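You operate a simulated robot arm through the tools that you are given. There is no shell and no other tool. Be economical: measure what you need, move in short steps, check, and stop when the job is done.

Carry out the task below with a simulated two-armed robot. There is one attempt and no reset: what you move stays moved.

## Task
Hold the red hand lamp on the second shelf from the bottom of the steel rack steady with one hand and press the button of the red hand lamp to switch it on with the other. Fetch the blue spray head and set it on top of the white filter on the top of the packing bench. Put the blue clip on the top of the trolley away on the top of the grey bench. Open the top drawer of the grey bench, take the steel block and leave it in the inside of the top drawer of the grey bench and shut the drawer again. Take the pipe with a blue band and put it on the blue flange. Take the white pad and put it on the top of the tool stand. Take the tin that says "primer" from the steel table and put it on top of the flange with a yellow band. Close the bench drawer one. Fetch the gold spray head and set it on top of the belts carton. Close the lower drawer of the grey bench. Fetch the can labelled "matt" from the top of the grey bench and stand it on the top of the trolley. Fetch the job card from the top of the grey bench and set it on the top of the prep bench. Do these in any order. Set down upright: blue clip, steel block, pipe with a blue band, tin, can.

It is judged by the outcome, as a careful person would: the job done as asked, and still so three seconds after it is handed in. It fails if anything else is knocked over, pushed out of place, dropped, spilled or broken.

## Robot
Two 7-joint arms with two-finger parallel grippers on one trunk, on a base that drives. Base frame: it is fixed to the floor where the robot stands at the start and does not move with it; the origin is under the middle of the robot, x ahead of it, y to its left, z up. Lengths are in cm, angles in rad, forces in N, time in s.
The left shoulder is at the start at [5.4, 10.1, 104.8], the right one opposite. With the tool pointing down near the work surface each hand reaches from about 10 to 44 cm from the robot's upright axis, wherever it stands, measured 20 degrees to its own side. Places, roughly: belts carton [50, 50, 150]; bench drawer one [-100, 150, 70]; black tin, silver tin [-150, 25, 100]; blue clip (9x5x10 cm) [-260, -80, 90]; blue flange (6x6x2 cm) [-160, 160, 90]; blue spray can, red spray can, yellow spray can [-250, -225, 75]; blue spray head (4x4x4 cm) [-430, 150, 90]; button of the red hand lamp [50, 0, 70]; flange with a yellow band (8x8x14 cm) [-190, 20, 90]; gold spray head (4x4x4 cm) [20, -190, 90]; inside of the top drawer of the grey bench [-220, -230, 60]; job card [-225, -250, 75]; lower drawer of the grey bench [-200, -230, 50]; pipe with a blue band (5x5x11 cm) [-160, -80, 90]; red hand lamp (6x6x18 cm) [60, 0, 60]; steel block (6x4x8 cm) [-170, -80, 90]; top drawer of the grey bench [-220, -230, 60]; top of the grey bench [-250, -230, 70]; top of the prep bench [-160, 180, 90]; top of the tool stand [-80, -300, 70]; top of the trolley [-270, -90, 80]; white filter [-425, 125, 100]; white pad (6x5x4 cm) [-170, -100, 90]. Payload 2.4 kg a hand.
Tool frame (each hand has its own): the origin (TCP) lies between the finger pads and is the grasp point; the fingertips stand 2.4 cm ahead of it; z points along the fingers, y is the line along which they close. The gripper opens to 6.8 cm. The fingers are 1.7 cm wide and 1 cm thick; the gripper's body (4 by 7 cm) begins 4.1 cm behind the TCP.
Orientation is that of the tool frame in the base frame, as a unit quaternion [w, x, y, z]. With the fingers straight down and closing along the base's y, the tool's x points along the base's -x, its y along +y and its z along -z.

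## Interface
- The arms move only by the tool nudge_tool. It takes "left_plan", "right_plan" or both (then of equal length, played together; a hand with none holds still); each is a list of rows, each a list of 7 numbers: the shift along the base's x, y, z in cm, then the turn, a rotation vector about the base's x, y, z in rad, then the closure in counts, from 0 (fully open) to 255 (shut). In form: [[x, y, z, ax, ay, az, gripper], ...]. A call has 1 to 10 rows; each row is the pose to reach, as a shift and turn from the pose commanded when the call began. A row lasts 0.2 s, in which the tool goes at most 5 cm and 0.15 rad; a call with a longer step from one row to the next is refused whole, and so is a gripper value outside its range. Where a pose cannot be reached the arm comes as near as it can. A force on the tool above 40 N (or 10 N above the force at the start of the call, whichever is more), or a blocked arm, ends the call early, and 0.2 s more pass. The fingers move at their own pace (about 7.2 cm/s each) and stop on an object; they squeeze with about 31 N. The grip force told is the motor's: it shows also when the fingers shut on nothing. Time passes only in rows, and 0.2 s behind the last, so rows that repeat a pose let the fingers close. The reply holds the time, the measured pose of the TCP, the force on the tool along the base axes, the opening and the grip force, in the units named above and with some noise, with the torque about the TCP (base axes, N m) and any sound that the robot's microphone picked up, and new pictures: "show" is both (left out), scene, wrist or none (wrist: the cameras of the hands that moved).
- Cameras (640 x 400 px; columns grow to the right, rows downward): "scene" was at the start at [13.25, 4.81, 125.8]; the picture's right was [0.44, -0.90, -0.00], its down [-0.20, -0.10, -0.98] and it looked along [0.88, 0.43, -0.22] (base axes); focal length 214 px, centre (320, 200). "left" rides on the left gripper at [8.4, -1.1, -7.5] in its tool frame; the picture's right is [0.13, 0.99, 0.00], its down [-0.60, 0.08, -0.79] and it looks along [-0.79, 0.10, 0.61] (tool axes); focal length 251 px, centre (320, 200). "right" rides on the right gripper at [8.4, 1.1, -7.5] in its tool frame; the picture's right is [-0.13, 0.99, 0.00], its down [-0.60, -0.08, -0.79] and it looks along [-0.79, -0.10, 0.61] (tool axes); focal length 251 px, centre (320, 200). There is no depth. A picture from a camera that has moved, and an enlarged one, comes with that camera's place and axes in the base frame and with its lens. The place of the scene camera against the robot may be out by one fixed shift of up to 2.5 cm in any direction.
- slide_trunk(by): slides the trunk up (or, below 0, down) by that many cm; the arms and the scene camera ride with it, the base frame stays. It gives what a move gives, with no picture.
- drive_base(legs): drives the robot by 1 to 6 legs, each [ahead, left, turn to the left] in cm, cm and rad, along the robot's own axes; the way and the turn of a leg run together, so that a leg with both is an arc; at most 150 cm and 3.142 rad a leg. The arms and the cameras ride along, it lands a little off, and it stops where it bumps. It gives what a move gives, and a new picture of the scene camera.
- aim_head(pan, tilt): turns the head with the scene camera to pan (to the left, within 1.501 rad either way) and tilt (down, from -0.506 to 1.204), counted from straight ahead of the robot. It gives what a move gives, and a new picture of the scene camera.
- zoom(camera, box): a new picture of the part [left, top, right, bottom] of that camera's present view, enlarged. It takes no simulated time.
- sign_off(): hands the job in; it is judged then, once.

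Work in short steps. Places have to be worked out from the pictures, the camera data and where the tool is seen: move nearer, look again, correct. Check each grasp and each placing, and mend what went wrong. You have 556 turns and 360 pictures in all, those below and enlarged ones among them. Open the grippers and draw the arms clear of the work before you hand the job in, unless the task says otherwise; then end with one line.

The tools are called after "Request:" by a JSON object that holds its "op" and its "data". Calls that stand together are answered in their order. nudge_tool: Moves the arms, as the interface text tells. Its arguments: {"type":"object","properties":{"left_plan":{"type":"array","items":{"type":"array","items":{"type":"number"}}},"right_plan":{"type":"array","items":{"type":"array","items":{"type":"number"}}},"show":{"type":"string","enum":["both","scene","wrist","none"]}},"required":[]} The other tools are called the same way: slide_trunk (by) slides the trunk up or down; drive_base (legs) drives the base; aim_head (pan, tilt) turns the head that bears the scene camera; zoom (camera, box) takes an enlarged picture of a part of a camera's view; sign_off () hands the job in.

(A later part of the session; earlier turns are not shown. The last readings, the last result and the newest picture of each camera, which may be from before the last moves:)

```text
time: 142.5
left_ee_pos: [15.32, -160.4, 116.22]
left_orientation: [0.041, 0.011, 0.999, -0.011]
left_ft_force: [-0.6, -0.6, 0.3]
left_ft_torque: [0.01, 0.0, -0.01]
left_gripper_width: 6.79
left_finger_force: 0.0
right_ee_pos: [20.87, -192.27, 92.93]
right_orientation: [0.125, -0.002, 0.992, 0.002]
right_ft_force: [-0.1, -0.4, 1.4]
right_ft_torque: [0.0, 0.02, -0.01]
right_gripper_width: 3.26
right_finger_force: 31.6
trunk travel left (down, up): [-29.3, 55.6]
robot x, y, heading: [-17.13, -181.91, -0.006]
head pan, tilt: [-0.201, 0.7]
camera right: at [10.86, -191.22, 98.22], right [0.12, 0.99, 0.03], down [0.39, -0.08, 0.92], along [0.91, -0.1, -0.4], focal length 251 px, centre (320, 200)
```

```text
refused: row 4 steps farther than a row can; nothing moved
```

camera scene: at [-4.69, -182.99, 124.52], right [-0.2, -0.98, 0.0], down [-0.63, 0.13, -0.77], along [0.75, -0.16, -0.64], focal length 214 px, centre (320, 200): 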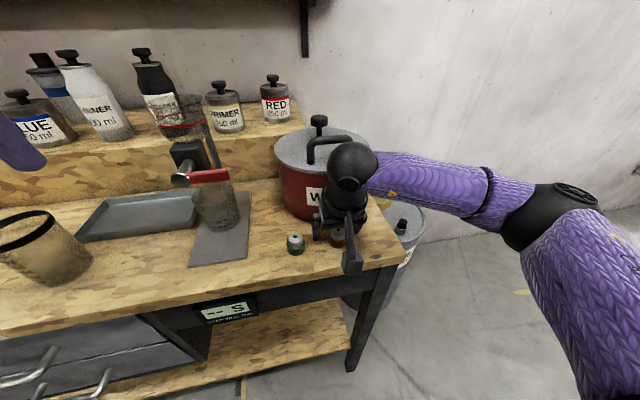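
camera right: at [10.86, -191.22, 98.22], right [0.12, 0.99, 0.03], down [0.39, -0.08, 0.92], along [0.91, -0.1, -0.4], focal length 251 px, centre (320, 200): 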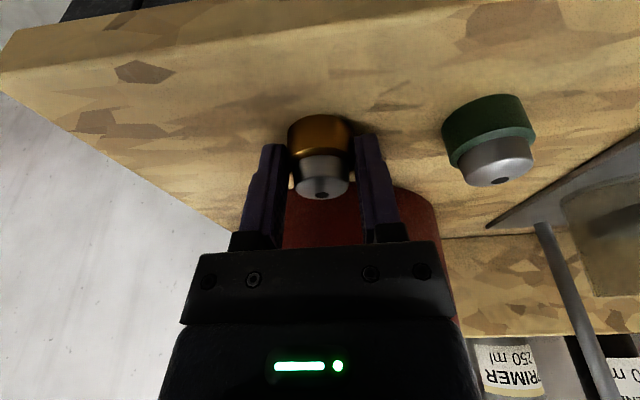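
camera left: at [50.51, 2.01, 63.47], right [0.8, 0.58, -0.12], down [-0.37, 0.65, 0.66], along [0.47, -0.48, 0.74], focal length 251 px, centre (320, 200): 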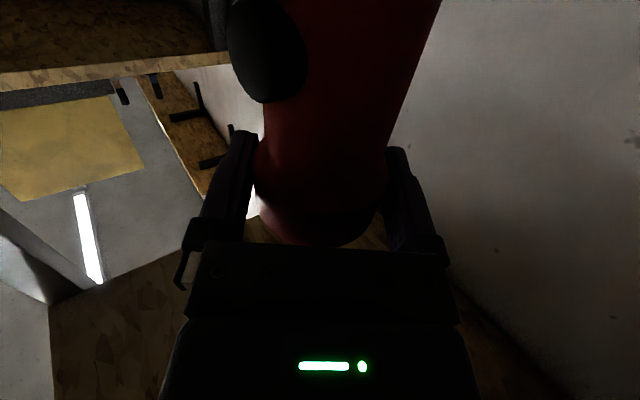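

Retry with smaller steps.

Request:
{"op": "nudge_tool", "data": {"right_plan": [[-0.5, 0, 1, 0, 0, 0, 255], [-1, 0, 4, 0, 0, 0, 255], [-2, 0, 8, 0, 0, 0, 255], [-3, 0, 12, 0, 0, 0, 255], [-4, 0, 16, 0, 0, 0, 255], [-5, 0, 20, 0, 0.08, 0, 255], [-6, 0, 24, 0, 0.16, 0, 255], [-6, 0, 24, 0, 0.25, 0, 255]], "show": "wrist"}}

```text
time: 144.3
left_ee_pos: [15.33, -160.33, 116.12]
left_orientation: [0.042, 0.011, 0.999, -0.011]
left_ft_force: [-0.3, -0.2, 0.6]
left_ft_torque: [0.03, 0.03, 0.02]
left_gripper_width: 6.8
left_finger_force: 0.0
right_ee_pos: [15.14, -192.14, 117.09]
right_orientation: [-0.001, -0.002, 1.0, 0.003]
right_ft_force: [0.7, -0.3, -1.6]
right_ft_torque: [0.01, 0.02, 0.03]
right_gripper_width: 3.25
right_finger_force: 30.8
trunk travel left (down, up): [-29.3, 55.6]
robot x, y, heading: [-17.33, -181.65, -0.007]
head pan, tilt: [-0.201, 0.7]
camera right: at [6.57, -191.06, 124.64], right [0.13, 0.99, 0.0], down [0.61, -0.08, 0.79], along [0.79, -0.1, -0.61], focal length 251 px, centre (320, 200)
```

right: 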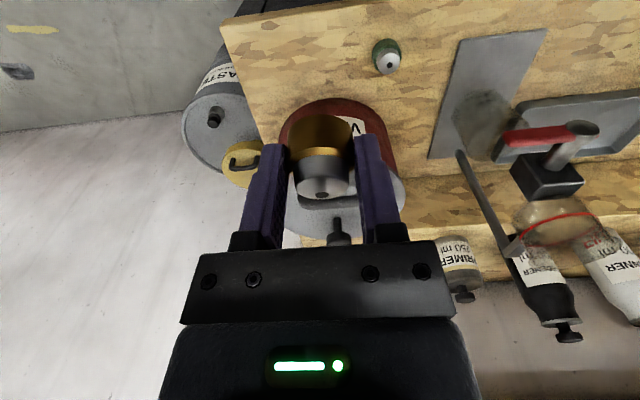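

Held (tilted 0.25 rad in the hand, to be restored on placing). Drive back to the rack for the BELTS carton.

Request:
{"op": "drive_base", "data": {"legs": [[-26, 0, 0], [0, 150, 0], [0, 105, 0]]}}

Request:
{"op": "slide_trunk", "data": {"by": 52}}

Request:
{"op": "aim_head", "data": {"pan": -0.1, "tilt": 0.2}}

```text
time: 158.2
left_ee_pos: [-10.84, 93.84, 116.15]
left_orientation: [0.042, 0.011, 0.999, -0.011]
left_ft_force: [0.2, -0.4, 0.4]
left_ft_torque: [0.0, -0.01, 0.03]
left_gripper_width: 6.78
left_finger_force: 0.0
right_ee_pos: [-10.96, 62.12, 116.97]
right_orientation: [0.0, -0.003, 1.0, 0.002]
right_ft_force: [0.3, -0.2, -0.8]
right_ft_torque: [0.0, 0.03, 0.01]
right_gripper_width: 3.24
right_finger_force: 31.3
trunk travel left (down, up): [-29.3, 55.6]
robot x, y, heading: [-42.6, 71.87, 0.001]
head pan, tilt: [-0.201, 0.7]
camera scene: at [-30.56, 71.2, 124.49], right [-0.2, -0.98, 0.0], down [-0.63, 0.13, -0.76], along [0.75, -0.15, -0.64], focal length 214 px, centre (320, 200)
```

scene: 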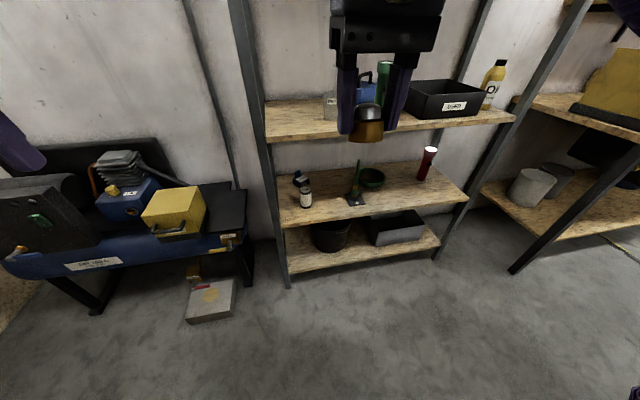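

```text
refused: 52 is not a number from -40 to 40
```

```text
time: 159.1
left_ee_pos: [-10.74, 93.81, 116.02]
left_orientation: [0.042, 0.011, 0.999, -0.012]
left_ft_force: [0.2, -0.1, -0.4]
left_ft_torque: [-0.01, 0.0, -0.03]
left_gripper_width: 6.79
left_finger_force: 0.1
right_ee_pos: [-10.99, 62.09, 117.16]
right_orientation: [0.0, -0.002, 1.0, 0.002]
right_ft_force: [-0.2, -0.1, -1.0]
right_ft_torque: [0.0, 0.01, 0.01]
right_gripper_width: 3.28
right_finger_force: 31.7
trunk travel left (down, up): [-29.3, 55.6]
robot x, y, heading: [-43.06, 72.39, -0.003]
head pan, tilt: [-0.099, 0.201]
camera scene: at [-29.61, 71.96, 129.02], right [-0.1, -0.99, 0.0], down [-0.2, 0.02, -0.98], along [0.97, -0.1, -0.2], focal length 214 px, centre (320, 200)
```

scene: 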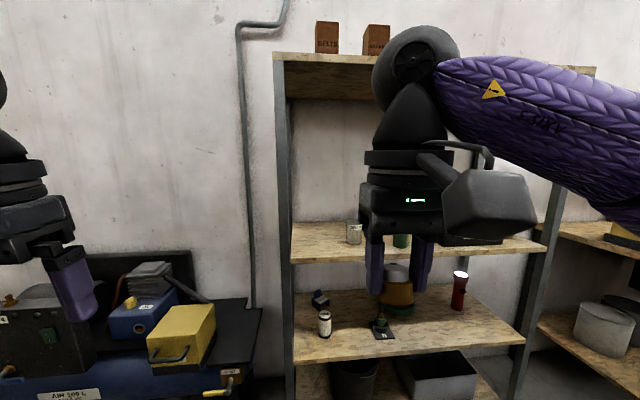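

Raise the trunk in two slides and view the top shelf.

Request:
{"op": "slide_trunk", "data": {"by": 40}}

Request:
{"op": "slide_trunk", "data": {"by": 15}}

Request:
{"op": "aim_head", "data": {"pan": 0.0, "tilt": 0.3}}

```text
time: 162.9
left_ee_pos: [-10.83, 93.83, 156.14]
left_orientation: [0.042, 0.011, 0.999, -0.011]
left_ft_force: [-0.6, 0.2, 1.1]
left_ft_torque: [0.02, -0.02, -0.04]
left_gripper_width: 6.79
left_finger_force: 0.1
right_ee_pos: [-11.03, 62.17, 156.99]
right_orientation: [-0.001, -0.003, 1.0, 0.002]
right_ft_force: [0.4, 0.3, -1.9]
right_ft_torque: [0.01, 0.01, 0.01]
right_gripper_width: 3.26
right_finger_force: 30.7
trunk travel left (down, up): [-69.3, 15.6]
robot x, y, heading: [-43.28, 71.87, 0.0]
head pan, tilt: [-0.099, 0.201]
```

```text
time: 164.7
left_ee_pos: [-10.82, 93.97, 171.1]
left_orientation: [0.041, 0.011, 0.999, -0.011]
left_ft_force: [-0.4, 0.1, -0.9]
left_ft_torque: [-0.01, 0.03, -0.01]
left_gripper_width: 6.84
left_finger_force: 0.1
right_ee_pos: [-11.01, 62.13, 172.02]
right_orientation: [0.0, -0.002, 1.0, 0.002]
right_ft_force: [-0.1, -0.2, -0.7]
right_ft_torque: [0.0, 0.0, 0.0]
right_gripper_width: 3.24
right_finger_force: 30.6
trunk travel left (down, up): [-84.3, 0.6]
robot x, y, heading: [-42.95, 72.07, -0.0]
head pan, tilt: [-0.099, 0.201]
```

```text
time: 165.4
left_ee_pos: [-10.77, 93.9, 171.09]
left_orientation: [0.042, 0.011, 0.999, -0.011]
left_ft_force: [0.4, -0.7, 0.0]
left_ft_torque: [-0.03, -0.01, 0.01]
left_gripper_width: 6.81
left_finger_force: 0.1
right_ee_pos: [-10.96, 62.16, 172.09]
right_orientation: [0.0, -0.002, 1.0, 0.001]
right_ft_force: [0.3, 0.7, -0.2]
right_ft_torque: [0.0, -0.03, 0.03]
right_gripper_width: 3.25
right_finger_force: 31.6
trunk travel left (down, up): [-84.3, 0.6]
robot x, y, heading: [-42.79, 72.38, -0.003]
head pan, tilt: [0.0, 0.3]
camera scene: at [-33.52, 72.89, 183.29], right [0.0, -1.0, 0.0], down [-0.3, 0.0, -0.96], along [0.96, 0.0, -0.3], focal length 214 px, centre (320, 200)
```

scene: 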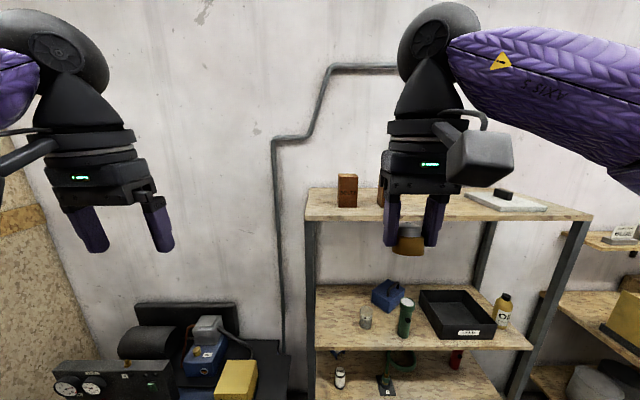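

Zoom on the cartons.

Request:
{"op": "zoom", "data": {"camera": "scene", "box": [300, 155, 420, 230]}}

```text
5.33 times, centred on (360, 192) of scene
camera zoom: at [-33.52, 72.89, 183.29], right [0.0, -1.0, 0.0], down [-0.3, 0.0, -0.96], along [0.96, 0.0, -0.3], focal length 1144 px, centre (107, 240)
```

zoom: 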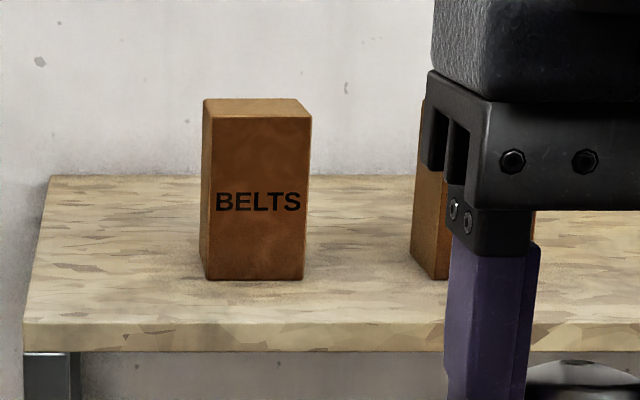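

Carton top centre ≈ (43, 62.8, z≈168). Re-pitch the hand, raise it, then drive in part way.

Request:
{"op": "nudge_tool", "data": {"right_plan": [[0, 0, 1.5, 0, -0.1, 0, 255], [0, 0, 3, 0, -0.2, 0, 255], [0, 0, 5, 0, -0.25, 0, 255], [0, 0, 5, 0, -0.25, 0, 255]], "show": "none"}}

Request:
{"op": "drive_base", "data": {"legs": [[38, 0, 0]]}}

Request:
{"op": "nudge_tool", "data": {"right_plan": [[0, 0, 0, 0, 0, 0, 255]], "show": "wrist"}}

```text
time: 166.4
left_ee_pos: [-10.8, 93.95, 171.22]
left_orientation: [0.042, 0.011, 0.999, -0.012]
left_ft_force: [-0.3, -0.3, 0.4]
left_ft_torque: [0.01, 0.0, 0.0]
left_gripper_width: 6.8
left_finger_force: 0.0
right_ee_pos: [-10.83, 62.02, 177.05]
right_orientation: [0.126, -0.003, 0.992, 0.001]
right_ft_force: [0.0, -0.4, -1.4]
right_ft_torque: [-0.02, 0.01, 0.0]
right_gripper_width: 3.27
right_finger_force: 30.9
trunk travel left (down, up): [-84.3, 0.6]
robot x, y, heading: [-43.41, 72.12, -0.0]
head pan, tilt: [0.0, 0.3]
```

```text
time: 168.8
left_ee_pos: [27.08, 94.18, 171.15]
left_orientation: [0.041, 0.006, 0.999, -0.011]
left_ft_force: [0.0, 0.3, -0.1]
left_ft_torque: [0.02, 0.0, 0.02]
left_gripper_width: 6.81
left_finger_force: 0.1
right_ee_pos: [27.29, 62.53, 177.28]
right_orientation: [0.125, -0.006, 0.992, 0.001]
right_ft_force: [0.8, -0.2, -0.6]
right_ft_torque: [0.03, 0.0, 0.0]
right_gripper_width: 3.27
right_finger_force: 31.1
trunk travel left (down, up): [-84.3, 0.6]
robot x, y, heading: [-5.45, 72.4, 0.009]
head pan, tilt: [0.0, 0.3]
camera scene: at [4.51, 73.08, 183.29], right [0.01, -1.0, 0.0], down [-0.3, 0.0, -0.96], along [0.96, 0.01, -0.3], focal length 214 px, centre (320, 200)
```

scene: 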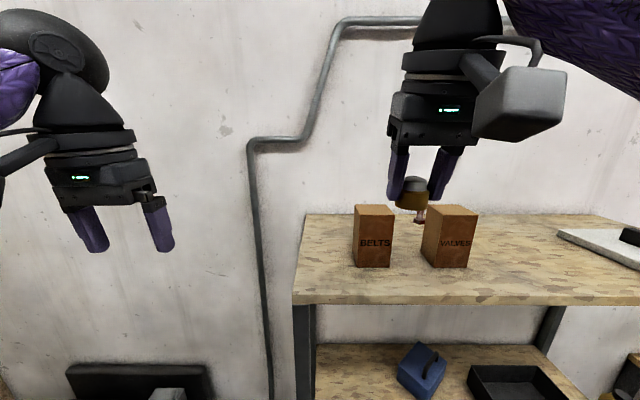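

```text
time: 169.2
left_ee_pos: [26.9, 94.14, 171.08]
left_orientation: [0.042, 0.007, 0.999, -0.011]
left_ft_force: [-0.2, 0.6, 1.0]
left_ft_torque: [-0.03, 0.03, 0.02]
left_gripper_width: 6.81
left_finger_force: 0.0
right_ee_pos: [27.19, 62.41, 177.3]
right_orientation: [0.125, -0.007, 0.992, 0.003]
right_ft_force: [-0.1, -0.6, -0.9]
right_ft_torque: [-0.03, 0.01, 0.0]
right_gripper_width: 3.25
right_finger_force: 30.5
trunk travel left (down, up): [-84.3, 0.6]
robot x, y, heading: [-5.01, 72.54, 0.004]
head pan, tilt: [0.0, 0.3]
camera right: at [17.14, 63.42, 182.47], right [0.11, 0.99, 0.03], down [0.39, -0.08, 0.92], along [0.91, -0.09, -0.4], focal length 251 px, centre (320, 200)
```

right: 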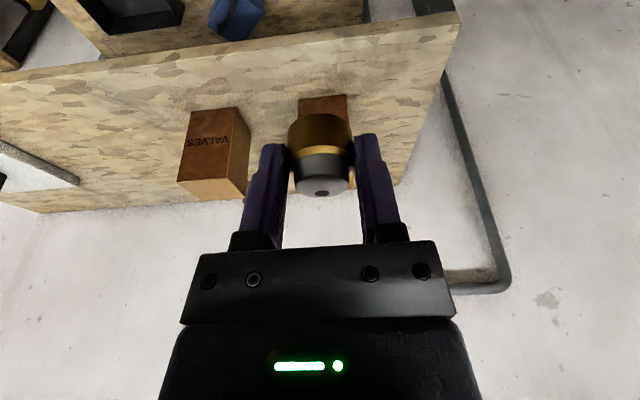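

Carton top centre ≈ (45, 62.3). Drive 8 cm closer, then extend above it.

Request:
{"op": "drive_base", "data": {"legs": [[8, 0, 0]]}}

Request:
{"op": "nudge_tool", "data": {"right_plan": [[2.5, 0, 0, 0, 0, 0, 255], [5, 0, 0, 0, 0, 0, 255], [7, 0, 0, 0, 0, 0, 255], [7, 0, 0, 0, 0, 0, 255]], "show": "both"}}

```text
time: 170.2
left_ee_pos: [35.04, 94.28, 171.02]
left_orientation: [0.041, 0.008, 0.999, -0.011]
left_ft_force: [0.6, -0.1, 0.3]
left_ft_torque: [0.0, 0.0, 0.01]
left_gripper_width: 6.77
left_finger_force: 0.0
right_ee_pos: [35.26, 62.51, 177.19]
right_orientation: [0.124, -0.006, 0.992, 0.002]
right_ft_force: [0.9, 0.6, -0.8]
right_ft_torque: [-0.03, 0.04, 0.0]
right_gripper_width: 3.25
right_finger_force: 30.9
trunk travel left (down, up): [-84.3, 0.6]
robot x, y, heading: [2.88, 72.34, 0.003]
head pan, tilt: [0.0, 0.3]
camera scene: at [12.48, 73.13, 183.29], right [0.01, -1.0, 0.0], down [-0.3, 0.0, -0.96], along [0.96, 0.01, -0.3], focal length 214 px, centre (320, 200)
```

scene: 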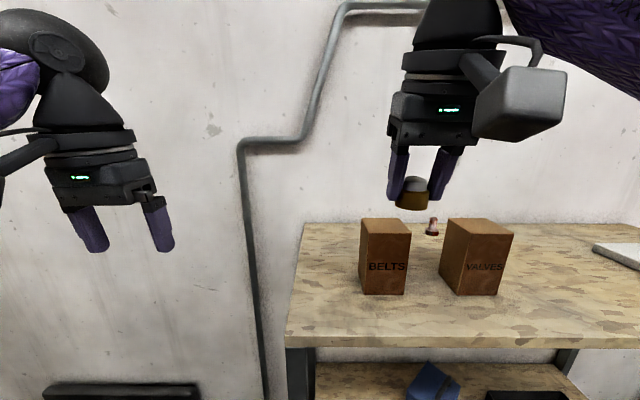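

```text
time: 171.2
left_ee_pos: [34.94, 94.21, 171.17]
left_orientation: [0.042, 0.008, 0.999, -0.011]
left_ft_force: [-0.3, -0.5, -0.4]
left_ft_torque: [0.04, 0.01, -0.02]
left_gripper_width: 6.81
left_finger_force: 0.1
right_ee_pos: [42.22, 62.27, 177.4]
right_orientation: [0.125, -0.007, 0.992, 0.002]
right_ft_force: [0.1, -0.2, -0.9]
right_ft_torque: [0.01, -0.02, 0.01]
right_gripper_width: 3.27
right_finger_force: 31.1
trunk travel left (down, up): [-84.3, 0.6]
robot x, y, heading: [3.13, 72.67, 0.007]
head pan, tilt: [0.0, 0.3]
camera scene: at [12.38, 73.07, 183.29], right [0.01, -1.0, 0.0], down [-0.3, 0.0, -0.96], along [0.96, 0.01, -0.3], focal length 214 px, centre (320, 200)
camera right: at [32.17, 63.29, 182.59], right [0.11, 0.99, 0.03], down [0.39, -0.08, 0.92], along [0.91, -0.09, -0.4], focal length 251 px, centre (320, 200)
```

scene: 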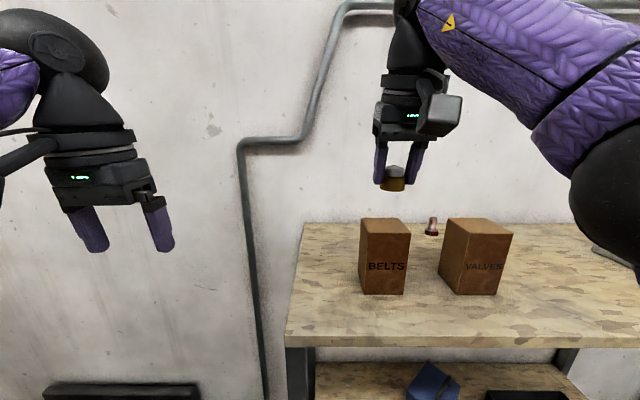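
right: 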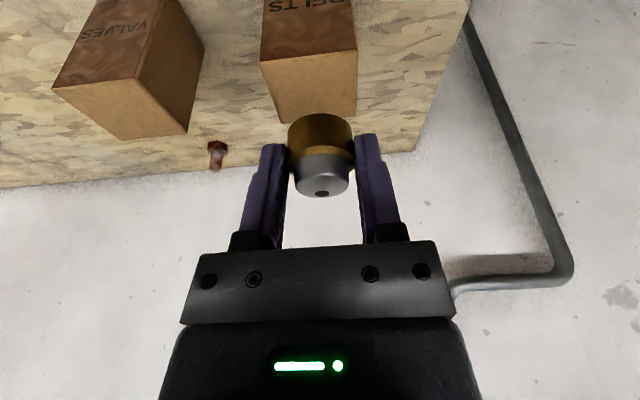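

Wrist view puts the carton top centre at about (46.8, 61.7, 166.8). Move over it and lower to just above.

Request:
{"op": "nudge_tool", "data": {"right_plan": [[2.3, -0.3, 0, 0, 0, 0, 255], [4.4, -0.5, -1, 0, 0, 0, 255], [4.4, -0.5, -3, 0, 0, 0, 255], [4.4, -0.5, -5, 0, 0, 0, 255], [4.4, -0.5, -5, 0, 0, 0, 255]], "show": "both"}}

Request:
{"op": "zoom", "data": {"camera": "scene", "box": [330, 140, 450, 260]}}

```text
time: 172.4
left_ee_pos: [35.05, 94.42, 171.14]
left_orientation: [0.042, 0.008, 0.999, -0.011]
left_ft_force: [-0.5, -0.6, -0.3]
left_ft_torque: [-0.03, -0.02, 0.0]
left_gripper_width: 6.79
left_finger_force: 0.1
right_ee_pos: [46.23, 62.1, 172.12]
right_orientation: [0.124, -0.006, 0.992, 0.001]
right_ft_force: [0.9, -0.1, -0.4]
right_ft_torque: [-0.03, -0.01, 0.02]
right_gripper_width: 3.29
right_finger_force: 31.3
right hand out of reach, approached as far as the arm can: row 1, 2
trunk travel left (down, up): [-84.3, 0.6]
robot x, y, heading: [2.61, 72.53, 0.005]
head pan, tilt: [0.0, 0.3]
camera scene: at [12.43, 73.25, 183.29], right [0.01, -1.0, 0.0], down [-0.3, 0.0, -0.96], along [0.96, 0.01, -0.3], focal length 214 px, centre (320, 200)
camera right: at [36.3, 63.16, 177.34], right [0.11, 0.99, 0.03], down [0.39, -0.08, 0.92], along [0.91, -0.09, -0.4], focal length 251 px, centre (320, 200)
```

scene: 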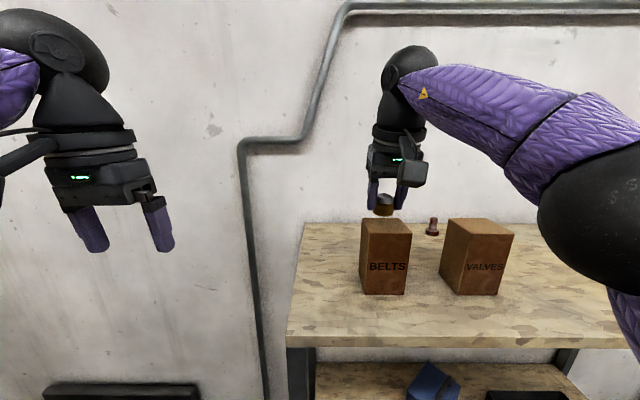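
right: 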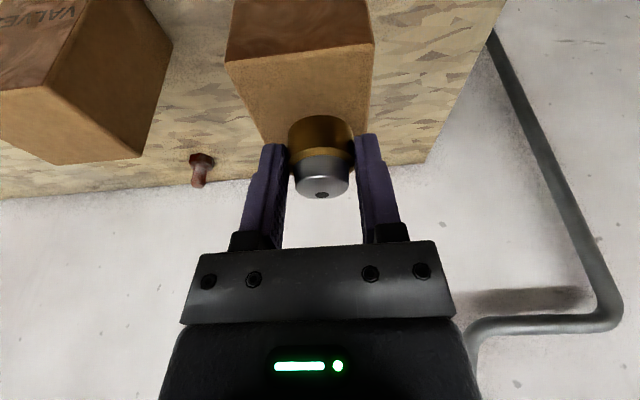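

```text
3.33 times, centred on (390, 200) of scene
camera zoom: at [12.43, 73.25, 183.29], right [0.01, -1.0, 0.0], down [-0.3, 0.0, -0.96], along [0.96, 0.01, -0.3], focal length 715 px, centre (87, 200)
```

zoom: 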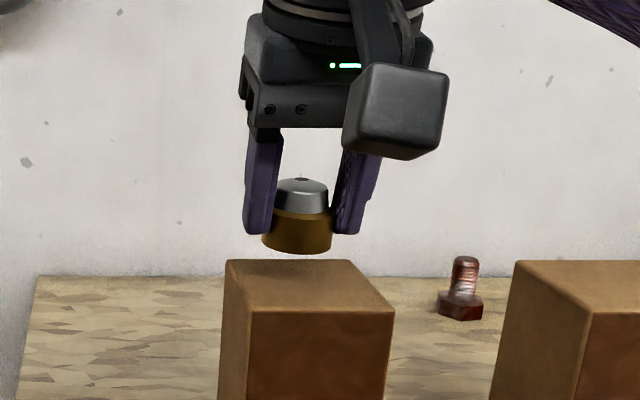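

Well over the top (within ~0.6 cm). Lower until contact.

Request:
{"op": "nudge_tool", "data": {"right_plan": [[0.3, -0.2, -1, 0, 0, 0, 255], [0.4, -0.2, -1.8, 0, 0, 0, 255], [0.4, -0.2, -2.2, 0, 0, 0, 255], [0.4, -0.2, -2.4, 0, 0, 0, 255]], "show": "none"}}

Request:
{"op": "zoom", "data": {"camera": "scene", "box": [330, 140, 450, 260]}}

```text
time: 173.4
left_ee_pos: [34.83, 94.27, 171.22]
left_orientation: [0.042, 0.008, 0.999, -0.011]
left_ft_force: [-0.7, -0.1, 1.2]
left_ft_torque: [-0.01, -0.02, 0.0]
left_gripper_width: 6.79
left_finger_force: 0.0
right_ee_pos: [46.79, 61.89, 169.85]
right_orientation: [0.127, -0.006, 0.992, 0.002]
right_ft_force: [1.5, 1.2, 16.9]
right_ft_torque: [0.04, -0.12, 0.0]
right_gripper_width: 3.27
right_finger_force: 31.3
trunk travel left (down, up): [-84.3, 0.6]
robot x, y, heading: [3.04, 72.3, 0.005]
head pan, tilt: [0.0, 0.3]
```

```text
3.33 times, centred on (390, 200) of scene
camera zoom: at [12.31, 73.19, 183.32], right [0.01, -1.0, 0.0], down [-0.3, 0.0, -0.96], along [0.96, 0.01, -0.3], focal length 715 px, centre (87, 200)
```

zoom: 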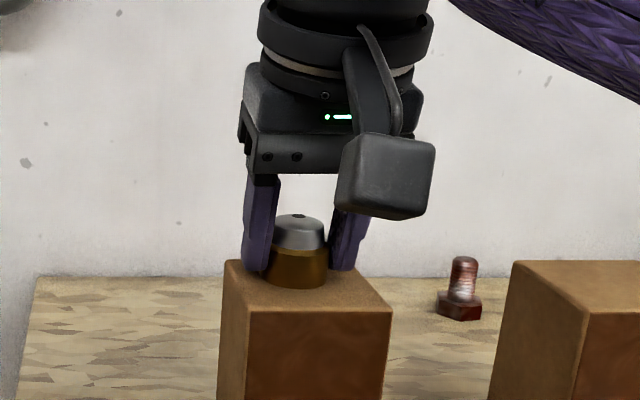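

Contact made; the head rests on the carton. Ease slightly and open, then rise.

Request:
{"op": "nudge_tool", "data": {"right_plan": [[0, 0, 0.15, 0, 0, 0, 255], [0, 0, 0.15, 0, 0, 0, 200], [0, 0, 0.15, 0, 0, 0, 150], [0, 0, 0.15, 0, 0, 0, 100], [0, 0, 0.15, 0, 0, 0, 60], [0, 0, 2, 0, 0, 0, 60], [-0.5, 0, 4, 0, 0, 0, 60], [-1.5, 0, 6, 0, 0, 0, 60]], "show": "none"}}

Request:
{"op": "zoom", "data": {"camera": "scene", "box": [330, 140, 450, 260]}}

```text
time: 175.2
left_ee_pos: [34.87, 94.14, 171.18]
left_orientation: [0.042, 0.007, 0.999, -0.012]
left_ft_force: [-0.4, -0.4, 0.2]
left_ft_torque: [-0.05, -0.02, -0.02]
left_gripper_width: 6.78
left_finger_force: 0.0
right_ee_pos: [44.95, 62.07, 175.7]
right_orientation: [0.125, -0.006, 0.992, 0.001]
right_ft_force: [-0.4, 0.6, 0.0]
right_ft_torque: [0.04, 0.01, 0.01]
right_gripper_width: 5.2
right_finger_force: 0.1
right hand out of reach, approached as far as the arm can: row 8
trunk travel left (down, up): [-84.3, 0.6]
robot x, y, heading: [2.66, 72.14, 0.004]
head pan, tilt: [0.0, 0.3]
```

```text
3.33 times, centred on (390, 200) of scene
camera zoom: at [12.34, 73.04, 183.3], right [0.01, -1.0, 0.0], down [-0.3, 0.0, -0.96], along [0.96, 0.01, -0.3], focal length 715 px, centre (87, 200)
```

zoom: 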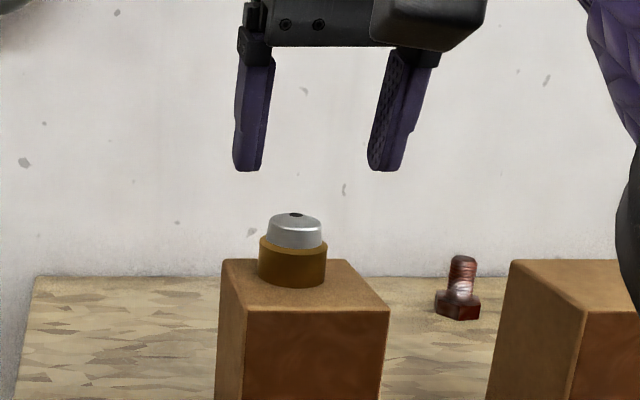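

Gold head placed on BELTS. Back away, tuck the arm, lower the trunk, and head for the bench at (-160,-80).

Request:
{"op": "drive_base", "data": {"legs": [[-48, 0, 0]]}}

Request:
{"op": "nudge_tool", "data": {"right_plan": [[-3, -2, -1, 0, 0.06, 0, 0], [-6, -4, -2, 0, 0.12, 0, 0], [-9, -6, -3, 0, 0.19, 0, 0], [-10, -8, -4, 0, 0.25, 0, 0]], "show": "none"}}

Request:
{"op": "slide_trunk", "data": {"by": -40}}

Request:
{"op": "slide_trunk", "data": {"by": -15}}

Request:
{"op": "drive_base", "data": {"legs": [[0, -150, 0], [0, -75, 0], [0, 0, -1.6]]}}

Request:
{"op": "aim_head", "data": {"pan": -1.3, "tilt": 0.25}}

```text
time: 178.1
left_ee_pos: [-12.3, 93.91, 171.14]
left_orientation: [0.041, 0.015, 0.999, -0.011]
left_ft_force: [-0.8, 0.5, -0.2]
left_ft_torque: [-0.01, -0.01, 0.0]
left_gripper_width: 6.8
left_finger_force: 0.0
right_ee_pos: [-2.97, 61.56, 175.67]
right_orientation: [0.125, 0.001, 0.992, 0.001]
right_ft_force: [0.2, 0.4, 0.0]
right_ft_torque: [0.02, 0.03, -0.04]
right_gripper_width: 5.21
right_finger_force: 0.1
trunk travel left (down, up): [-84.3, 0.6]
robot x, y, heading: [-45.03, 72.5, -0.011]
head pan, tilt: [0.0, 0.3]
camera scene: at [-35.28, 73.06, 183.29], right [-0.01, -1.0, 0.0], down [-0.3, 0.0, -0.96], along [0.96, -0.01, -0.3], focal length 214 px, centre (320, 200)
```

scene: 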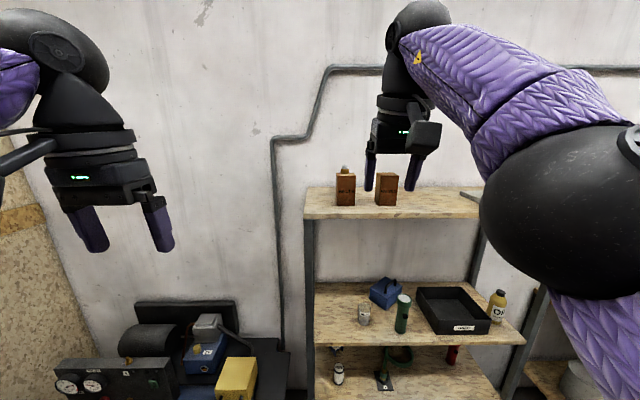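

```text
time: 179.1
left_ee_pos: [-12.4, 93.71, 171.26]
left_orientation: [0.042, 0.015, 0.999, -0.011]
left_ft_force: [-0.2, 1.1, -0.7]
left_ft_torque: [0.0, 0.02, -0.02]
left_gripper_width: 6.82
left_finger_force: 0.0
right_ee_pos: [-13.06, 53.42, 171.8]
right_orientation: [-0.001, 0.002, 1.0, 0.001]
right_ft_force: [0.1, -0.2, 0.7]
right_ft_torque: [0.04, 0.02, 0.02]
right_gripper_width: 6.8
right_finger_force: 0.1
trunk travel left (down, up): [-84.3, 0.6]
robot x, y, heading: [-44.74, 72.72, -0.008]
head pan, tilt: [0.0, 0.3]
```

```text
time: 182.9
left_ee_pos: [-12.4, 93.9, 131.02]
left_orientation: [0.042, 0.014, 0.999, -0.011]
left_ft_force: [-0.3, -0.3, 0.2]
left_ft_torque: [0.01, -0.04, 0.01]
left_gripper_width: 6.8
left_finger_force: 0.1
right_ee_pos: [-12.93, 53.49, 131.57]
right_orientation: [0.0, 0.003, 1.0, 0.0]
right_ft_force: [-0.4, -0.5, 0.3]
right_ft_torque: [0.02, 0.01, 0.01]
right_gripper_width: 6.78
right_finger_force: 0.1
trunk travel left (down, up): [-44.3, 40.6]
robot x, y, heading: [-44.86, 72.66, -0.014]
head pan, tilt: [0.0, 0.3]
```

```text
time: 184.7
left_ee_pos: [-12.37, 93.86, 116.23]
left_orientation: [0.042, 0.015, 0.999, -0.011]
left_ft_force: [-0.4, -0.7, 0.5]
left_ft_torque: [0.0, 0.02, -0.01]
left_gripper_width: 6.79
left_finger_force: 0.0
right_ee_pos: [-12.91, 53.51, 116.64]
right_orientation: [0.0, 0.002, 1.0, 0.001]
right_ft_force: [0.4, 0.4, -0.3]
right_ft_torque: [0.01, -0.04, 0.0]
right_gripper_width: 6.82
right_finger_force: 0.1
trunk travel left (down, up): [-29.3, 55.6]
robot x, y, heading: [-44.87, 72.34, -0.009]
head pan, tilt: [0.0, 0.3]
```

```text
time: 199.6
left_ee_pos: [-31.35, -185.17, 116.19]
left_orientation: [0.021, 0.732, 0.68, -0.038]
left_ft_force: [-0.4, 1.2, -0.1]
left_ft_torque: [0.0, -0.02, -0.02]
left_gripper_width: 6.8
left_finger_force: 0.1
right_ee_pos: [-71.57, -182.84, 116.7]
right_orientation: [0.001, 0.723, 0.691, 0.0]
right_ft_force: [-0.4, -0.7, 1.0]
right_ft_torque: [-0.03, 0.03, 0.02]
right_gripper_width: 6.82
right_finger_force: 0.0
trunk travel left (down, up): [-29.3, 55.6]
robot x, y, heading: [-51.04, -151.85, -1.623]
head pan, tilt: [0.0, 0.3]
camera scene: at [-52.86, -165.37, 128.1], right [-1.0, 0.05, 0.0], down [0.02, 0.3, -0.96], along [-0.05, -0.95, -0.3], focal length 214 px, centre (320, 200)
```

scene: 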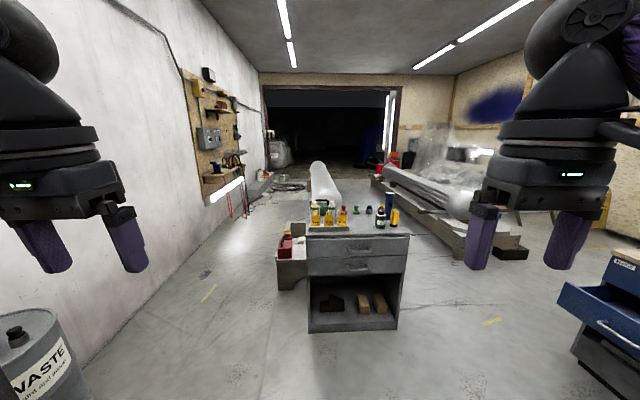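

```text
time: 201.0
left_ee_pos: [-31.47, -185.04, 116.14]
left_orientation: [0.022, 0.731, 0.681, -0.038]
left_ft_force: [-0.2, -0.4, 0.2]
left_ft_torque: [-0.01, -0.02, -0.02]
left_gripper_width: 6.79
left_finger_force: 0.0
right_ee_pos: [-71.69, -182.88, 116.57]
right_orientation: [0.001, 0.724, 0.69, 0.001]
right_ft_force: [-0.4, 0.6, 0.3]
right_ft_torque: [-0.01, -0.02, -0.03]
right_gripper_width: 6.76
right_finger_force: 0.0
trunk travel left (down, up): [-29.3, 55.6]
robot x, y, heading: [-51.44, -151.85, -1.625]
head pan, tilt: [-1.3, 0.25]
camera scene: at [-61.48, -158.07, 128.57], right [-0.22, 0.98, 0.0], down [0.24, 0.05, -0.97], along [-0.95, -0.21, -0.25], focal length 214 px, centre (320, 200)
```

scene: 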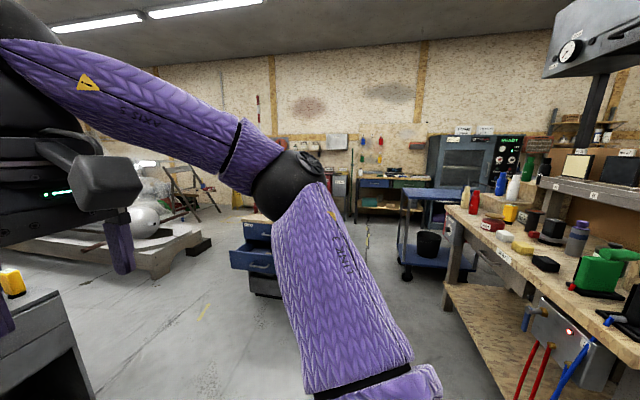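

The wooden bench's open side faces -y. Zoom on its right part and the blue-drawer unit.

Request:
{"op": "zoom", "data": {"camera": "scene", "box": [420, 150, 640, 290]}}

Request:
{"op": "aim_head", "data": {"pan": -0.75, "tilt": 0.3}}

```text
2.86 times, centred on (530, 220) of scene
camera zoom: at [-61.48, -158.07, 128.57], right [-0.22, 0.98, 0.0], down [0.24, 0.05, -0.97], along [-0.95, -0.21, -0.25], focal length 613 px, centre (-280, 143)
```

zoom: 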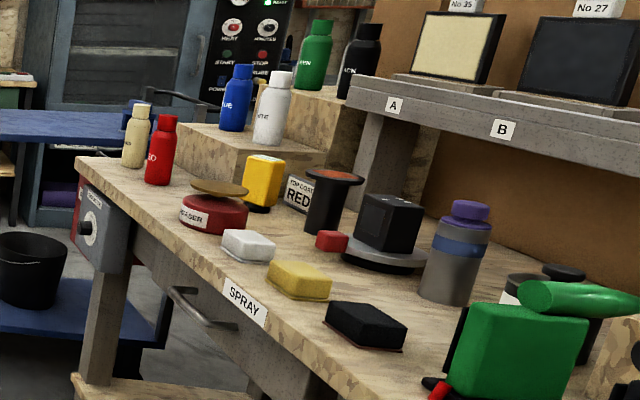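

```text
time: 202.0
left_ee_pos: [-31.31, -185.18, 116.1]
left_orientation: [0.021, 0.732, 0.68, -0.038]
left_ft_force: [-1.4, -0.3, 0.3]
left_ft_torque: [0.02, 0.0, 0.02]
left_gripper_width: 6.8
left_finger_force: 0.1
right_ee_pos: [-71.49, -182.89, 116.7]
right_orientation: [0.001, 0.723, 0.69, 0.001]
right_ft_force: [0.3, 0.1, -0.5]
right_ft_torque: [0.02, 0.0, -0.01]
right_gripper_width: 6.82
right_finger_force: 0.0
trunk travel left (down, up): [-29.3, 55.6]
robot x, y, heading: [-51.22, -151.46, -1.628]
head pan, tilt: [-0.75, 0.3]
camera scene: at [-59.08, -162.52, 128.1], right [-0.69, 0.72, 0.0], down [0.21, 0.21, -0.96], along [-0.69, -0.66, -0.3], focal length 214 px, centre (320, 200)
```

scene: 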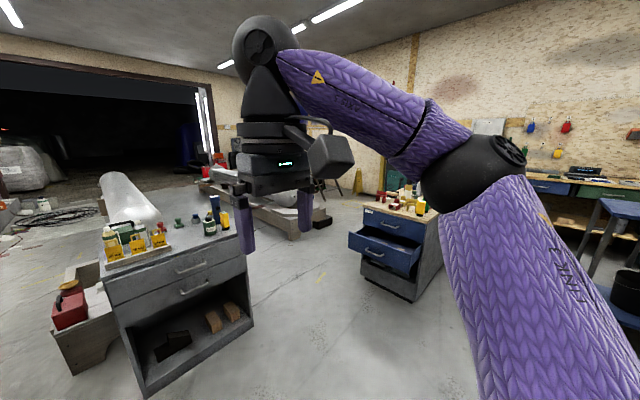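

The grey bench is the blue-drawer unit, lower drawer open. Now drive in front of the SPRAY bench and face it.

Request:
{"op": "drive_base", "data": {"legs": [[14, -105, 0], [0, 0, -1.57], [0, 0, -1.57]]}}

Request:
{"op": "aim_head", "data": {"pan": 0.0, "tilt": 0.5}}

```text
time: 215.1
left_ee_pos: [-176.59, -127.78, 116.03]
left_orientation: [0.037, -0.688, 0.725, 0.022]
left_ft_force: [-0.2, -0.5, 0.6]
left_ft_torque: [-0.05, 0.01, 0.03]
left_gripper_width: 6.8
left_finger_force: 0.0
right_ee_pos: [-136.24, -129.22, 116.62]
right_orientation: [-0.001, -0.699, 0.716, 0.001]
right_ft_force: [-0.6, -0.4, -0.2]
right_ft_torque: [-0.01, 0.0, 0.0]
right_gripper_width: 6.79
right_finger_force: 0.2
trunk travel left (down, up): [-29.3, 55.6]
robot x, y, heading: [-156.02, -160.81, 1.542]
head pan, tilt: [-0.75, 0.3]
camera scene: at [-150.06, -148.4, 128.1], right [0.71, -0.7, 0.0], down [-0.21, -0.21, -0.96], along [0.67, 0.68, -0.3], focal length 214 px, centre (320, 200)
```

scene: 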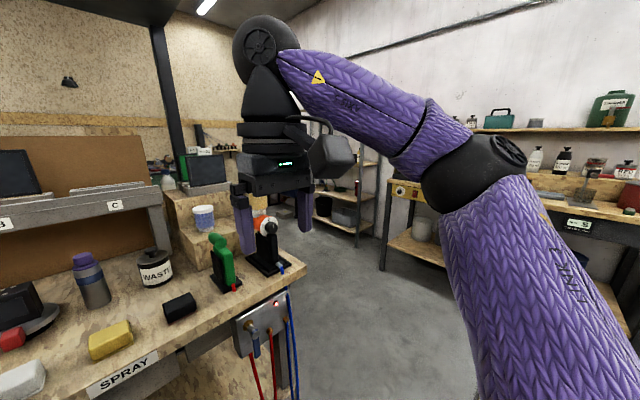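

```text
time: 216.2
left_ee_pos: [-176.74, -127.75, 116.09]
left_orientation: [0.038, -0.688, 0.724, 0.022]
left_ft_force: [0.2, 0.2, -0.1]
left_ft_torque: [0.03, -0.01, 0.01]
left_gripper_width: 6.83
left_finger_force: 0.0
right_ee_pos: [-136.39, -129.11, 116.69]
right_orientation: [-0.001, -0.698, 0.716, 0.001]
right_ft_force: [0.1, 0.0, 0.8]
right_ft_torque: [-0.03, -0.04, 0.04]
right_gripper_width: 6.81
right_finger_force: 0.0
trunk travel left (down, up): [-29.3, 55.6]
robot x, y, heading: [-155.93, -160.42, 1.542]
head pan, tilt: [0.0, 0.499]
camera scene: at [-156.35, -145.94, 126.26], right [1.0, -0.03, 0.0], down [-0.01, -0.48, -0.88], along [0.03, 0.88, -0.48], focal length 214 px, centre (320, 200)
```

scene: 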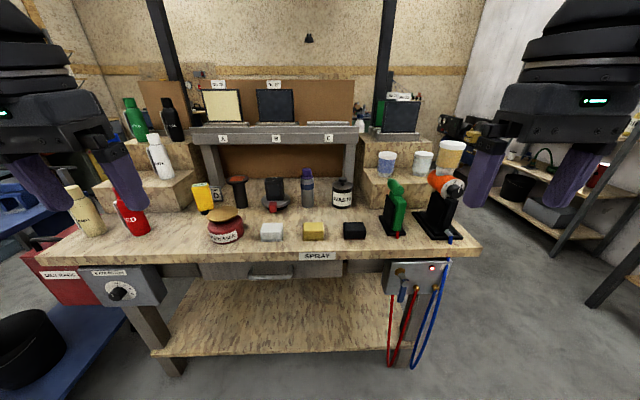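

Request:
{"op": "zoom", "data": {"camera": "scene", "box": [190, 160, 390, 260]}}

```text
3.20 times, centred on (290, 210) of scene
camera zoom: at [-156.35, -145.94, 126.26], right [1.0, -0.03, 0.0], down [-0.01, -0.48, -0.88], along [0.03, 0.88, -0.48], focal length 686 px, centre (416, 168)
```

zoom: 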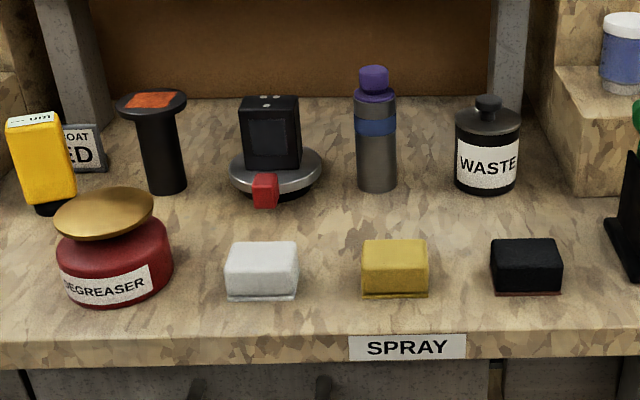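

Take a closer look at the pipe's purple top and the dark block.

Request:
{"op": "zoom", "data": {"camera": "scene", "box": [250, 165, 330, 225]}}

```text
6.67 times, centred on (290, 195) of scene
camera zoom: at [-156.35, -145.94, 126.26], right [1.0, -0.03, 0.0], down [-0.01, -0.48, -0.88], along [0.03, 0.88, -0.48], focal length 1430 px, centre (520, 233)
```

zoom: 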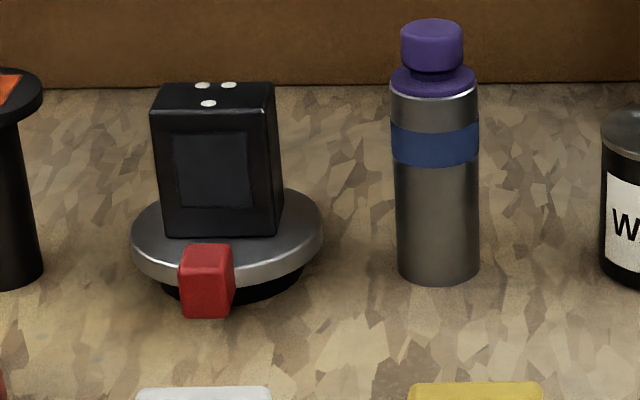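

Block stands on a round base; the pipe carries a loose-looking purple plug. First the block (left hand): drive closer.

Request:
{"op": "drive_base", "data": {"legs": [[0, 0, 0.03], [25, 0, 0]]}}

Request:
{"op": "aim_head", "data": {"pan": 0.1, "tilt": 0.75}}

Request:
{"op": "nudge_tool", "data": {"left_plan": [[0, 0, 0, 0, 0, 0, 0]], "show": "wrist"}}

```text
time: 218.3
left_ee_pos: [-177.52, -103.32, 116.2]
left_orientation: [0.036, -0.698, 0.714, 0.022]
left_ft_force: [0.2, -0.6, 0.9]
left_ft_torque: [0.04, 0.01, 0.0]
left_gripper_width: 6.8
left_finger_force: 0.0
right_ee_pos: [-137.2, -103.69, 116.63]
right_orientation: [0.001, 0.708, -0.706, -0.001]
right_ft_force: [0.1, 0.7, -0.3]
right_ft_torque: [-0.02, 0.01, 0.0]
right_gripper_width: 6.79
right_finger_force: 0.0
trunk travel left (down, up): [-29.3, 55.6]
robot x, y, heading: [-155.99, -135.56, 1.567]
head pan, tilt: [0.0, 0.499]
camera scene: at [-156.7, -120.93, 126.25], right [1.0, 0.0, 0.0], down [0.0, -0.48, -0.88], along [0.0, 0.88, -0.48], focal length 214 px, centre (320, 200)
```

scene: 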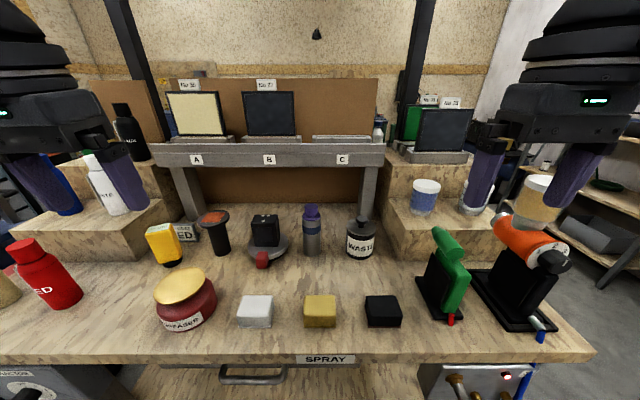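

```text
time: 219.1
left_ee_pos: [-177.5, -103.48, 116.13]
left_orientation: [0.037, -0.698, 0.715, 0.022]
left_ft_force: [0.4, 0.8, -0.3]
left_ft_torque: [0.01, 0.01, 0.02]
left_gripper_width: 6.78
left_finger_force: 0.1
right_ee_pos: [-137.14, -103.67, 116.64]
right_orientation: [0.0, 0.708, -0.706, 0.0]
right_ft_force: [-0.1, 0.1, 0.5]
right_ft_torque: [0.0, 0.03, 0.0]
right_gripper_width: 6.78
right_finger_force: 0.0
trunk travel left (down, up): [-29.3, 55.6]
robot x, y, heading: [-155.89, -135.71, 1.566]
head pan, tilt: [0.099, 0.75]
camera scene: at [-157.53, -121.82, 124.07], right [1.0, 0.1, 0.0], down [0.07, -0.68, -0.73], along [-0.07, 0.73, -0.68], focal length 214 px, centre (320, 200)
```

scene: 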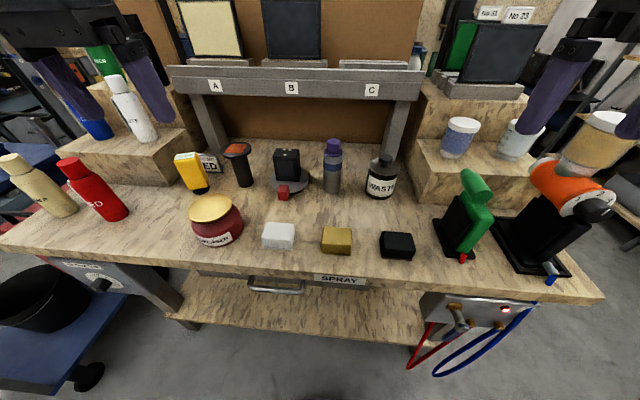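

```text
time: 219.5
left_ee_pos: [-177.65, -103.52, 116.12]
left_orientation: [0.038, -0.698, 0.715, 0.021]
left_ft_force: [-0.3, 0.2, 0.1]
left_ft_torque: [0.02, -0.03, 0.0]
left_gripper_width: 6.82
left_finger_force: 0.0
right_ee_pos: [-137.23, -103.71, 116.69]
right_orientation: [0.001, 0.708, -0.706, 0.0]
right_ft_force: [0.3, 0.8, 0.5]
right_ft_torque: [-0.02, 0.0, 0.01]
right_gripper_width: 6.78
right_finger_force: 0.0
trunk travel left (down, up): [-29.3, 55.6]
robot x, y, heading: [-155.72, -135.9, 1.57]
head pan, tilt: [0.099, 0.75]
camera left: at [-176.72, -112.48, 122.99], right [-0.99, -0.1, -0.03], down [-0.08, 0.54, 0.84], along [-0.07, 0.84, -0.54], focal length 251 px, centre (320, 200)
```

left: 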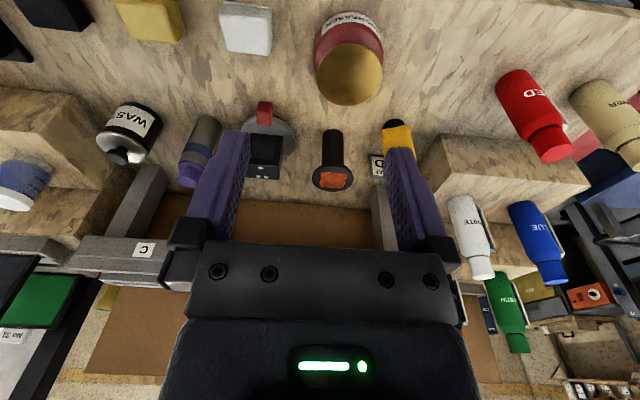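

The white pad first, with the left hand turned 90° (gripping its 5 cm side, away from the pot). Straighten, yaw and move above it.

Request:
{"op": "nudge_tool", "data": {"left_plan": [[1, 0.4, 0, -0.01, 0, 0.15, 0], [2, 0.8, 0, -0.02, 0, 0.3, 0], [3, 1.2, 0, -0.02, 0, 0.45, 0], [4, 1.6, -1, -0.03, 0, 0.6, 0], [5, 2, -2, -0.04, 0.01, 0.74, 0], [6, 2.4, -3, -0.05, 0.01, 0.88, 0], [7, 2.8, -4, -0.06, 0.02, 1.02, 0], [8, 3.2, -5, -0.07, 0.02, 1.16, 0], [8.5, 3.6, -6, -0.08, 0.02, 1.3, 0], [8.5, 4, -7, -0.08, 0.02, 1.44, 0]], "show": "wrist"}}

```text
time: 221.7
left_ee_pos: [-169.13, -99.35, 109.1]
left_orientation: [0.019, 0.997, -0.076, -0.022]
left_ft_force: [-0.2, -0.2, 0.2]
left_ft_torque: [0.03, 0.02, -0.02]
left_gripper_width: 6.8
left_finger_force: 0.1
right_ee_pos: [-137.19, -103.69, 116.68]
right_orientation: [0.0, 0.708, -0.706, 0.0]
right_ft_force: [-0.6, -0.6, 0.1]
right_ft_torque: [0.02, -0.04, -0.02]
right_gripper_width: 6.77
right_finger_force: 0.0
trunk travel left (down, up): [-29.3, 55.6]
robot x, y, heading: [-155.73, -135.85, 1.573]
head pan, tilt: [0.099, 0.75]
camera left: at [-160.22, -99.39, 116.33], right [-0.02, -1.0, 0.03], down [-0.57, 0.04, 0.82], along [-0.82, 0.0, -0.57], focal length 251 px, centre (320, 200)
```

left: 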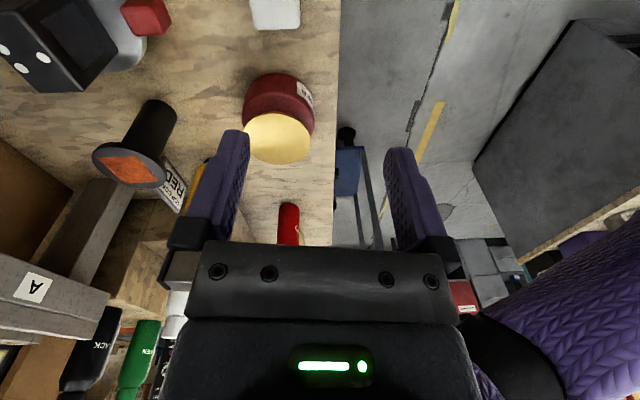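

Pad seems nearer +x/+y than thought. Shift toward it and look again at the same height.

Request:
{"op": "nudge_tool", "data": {"left_plan": [[1.5, 1.5, 0, 0, 0, 0.06, 0], [3, 3, 0, 0, 0, 0.12, 0], [3, 3, 0, 0, 0, 0.12, 0]], "show": "wrist"}}

```text
time: 222.5
left_ee_pos: [-166.1, -96.53, 109.14]
left_orientation: [0.02, 0.999, -0.017, -0.02]
left_ft_force: [-0.1, -0.1, 0.2]
left_ft_torque: [0.02, 0.01, -0.01]
left_gripper_width: 6.79
left_finger_force: 0.0
right_ee_pos: [-137.2, -103.58, 116.55]
right_orientation: [0.0, 0.708, -0.706, -0.001]
right_ft_force: [-0.8, 0.4, 0.2]
right_ft_torque: [-0.02, 0.01, 0.01]
right_gripper_width: 6.8
right_finger_force: 0.0
trunk travel left (down, up): [-29.3, 55.6]
robot x, y, heading: [-156.08, -135.96, 1.567]
head pan, tilt: [0.099, 0.75]
camera left: at [-157.25, -95.43, 116.38], right [0.1, -0.99, 0.04], down [-0.57, -0.03, 0.82], along [-0.81, -0.1, -0.57], focal length 251 px, centre (320, 200)
```

left: 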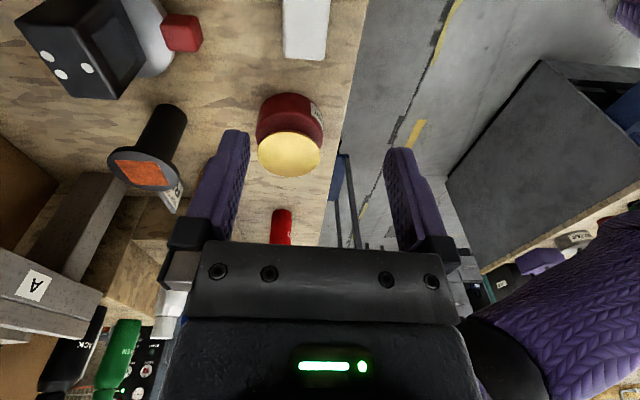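

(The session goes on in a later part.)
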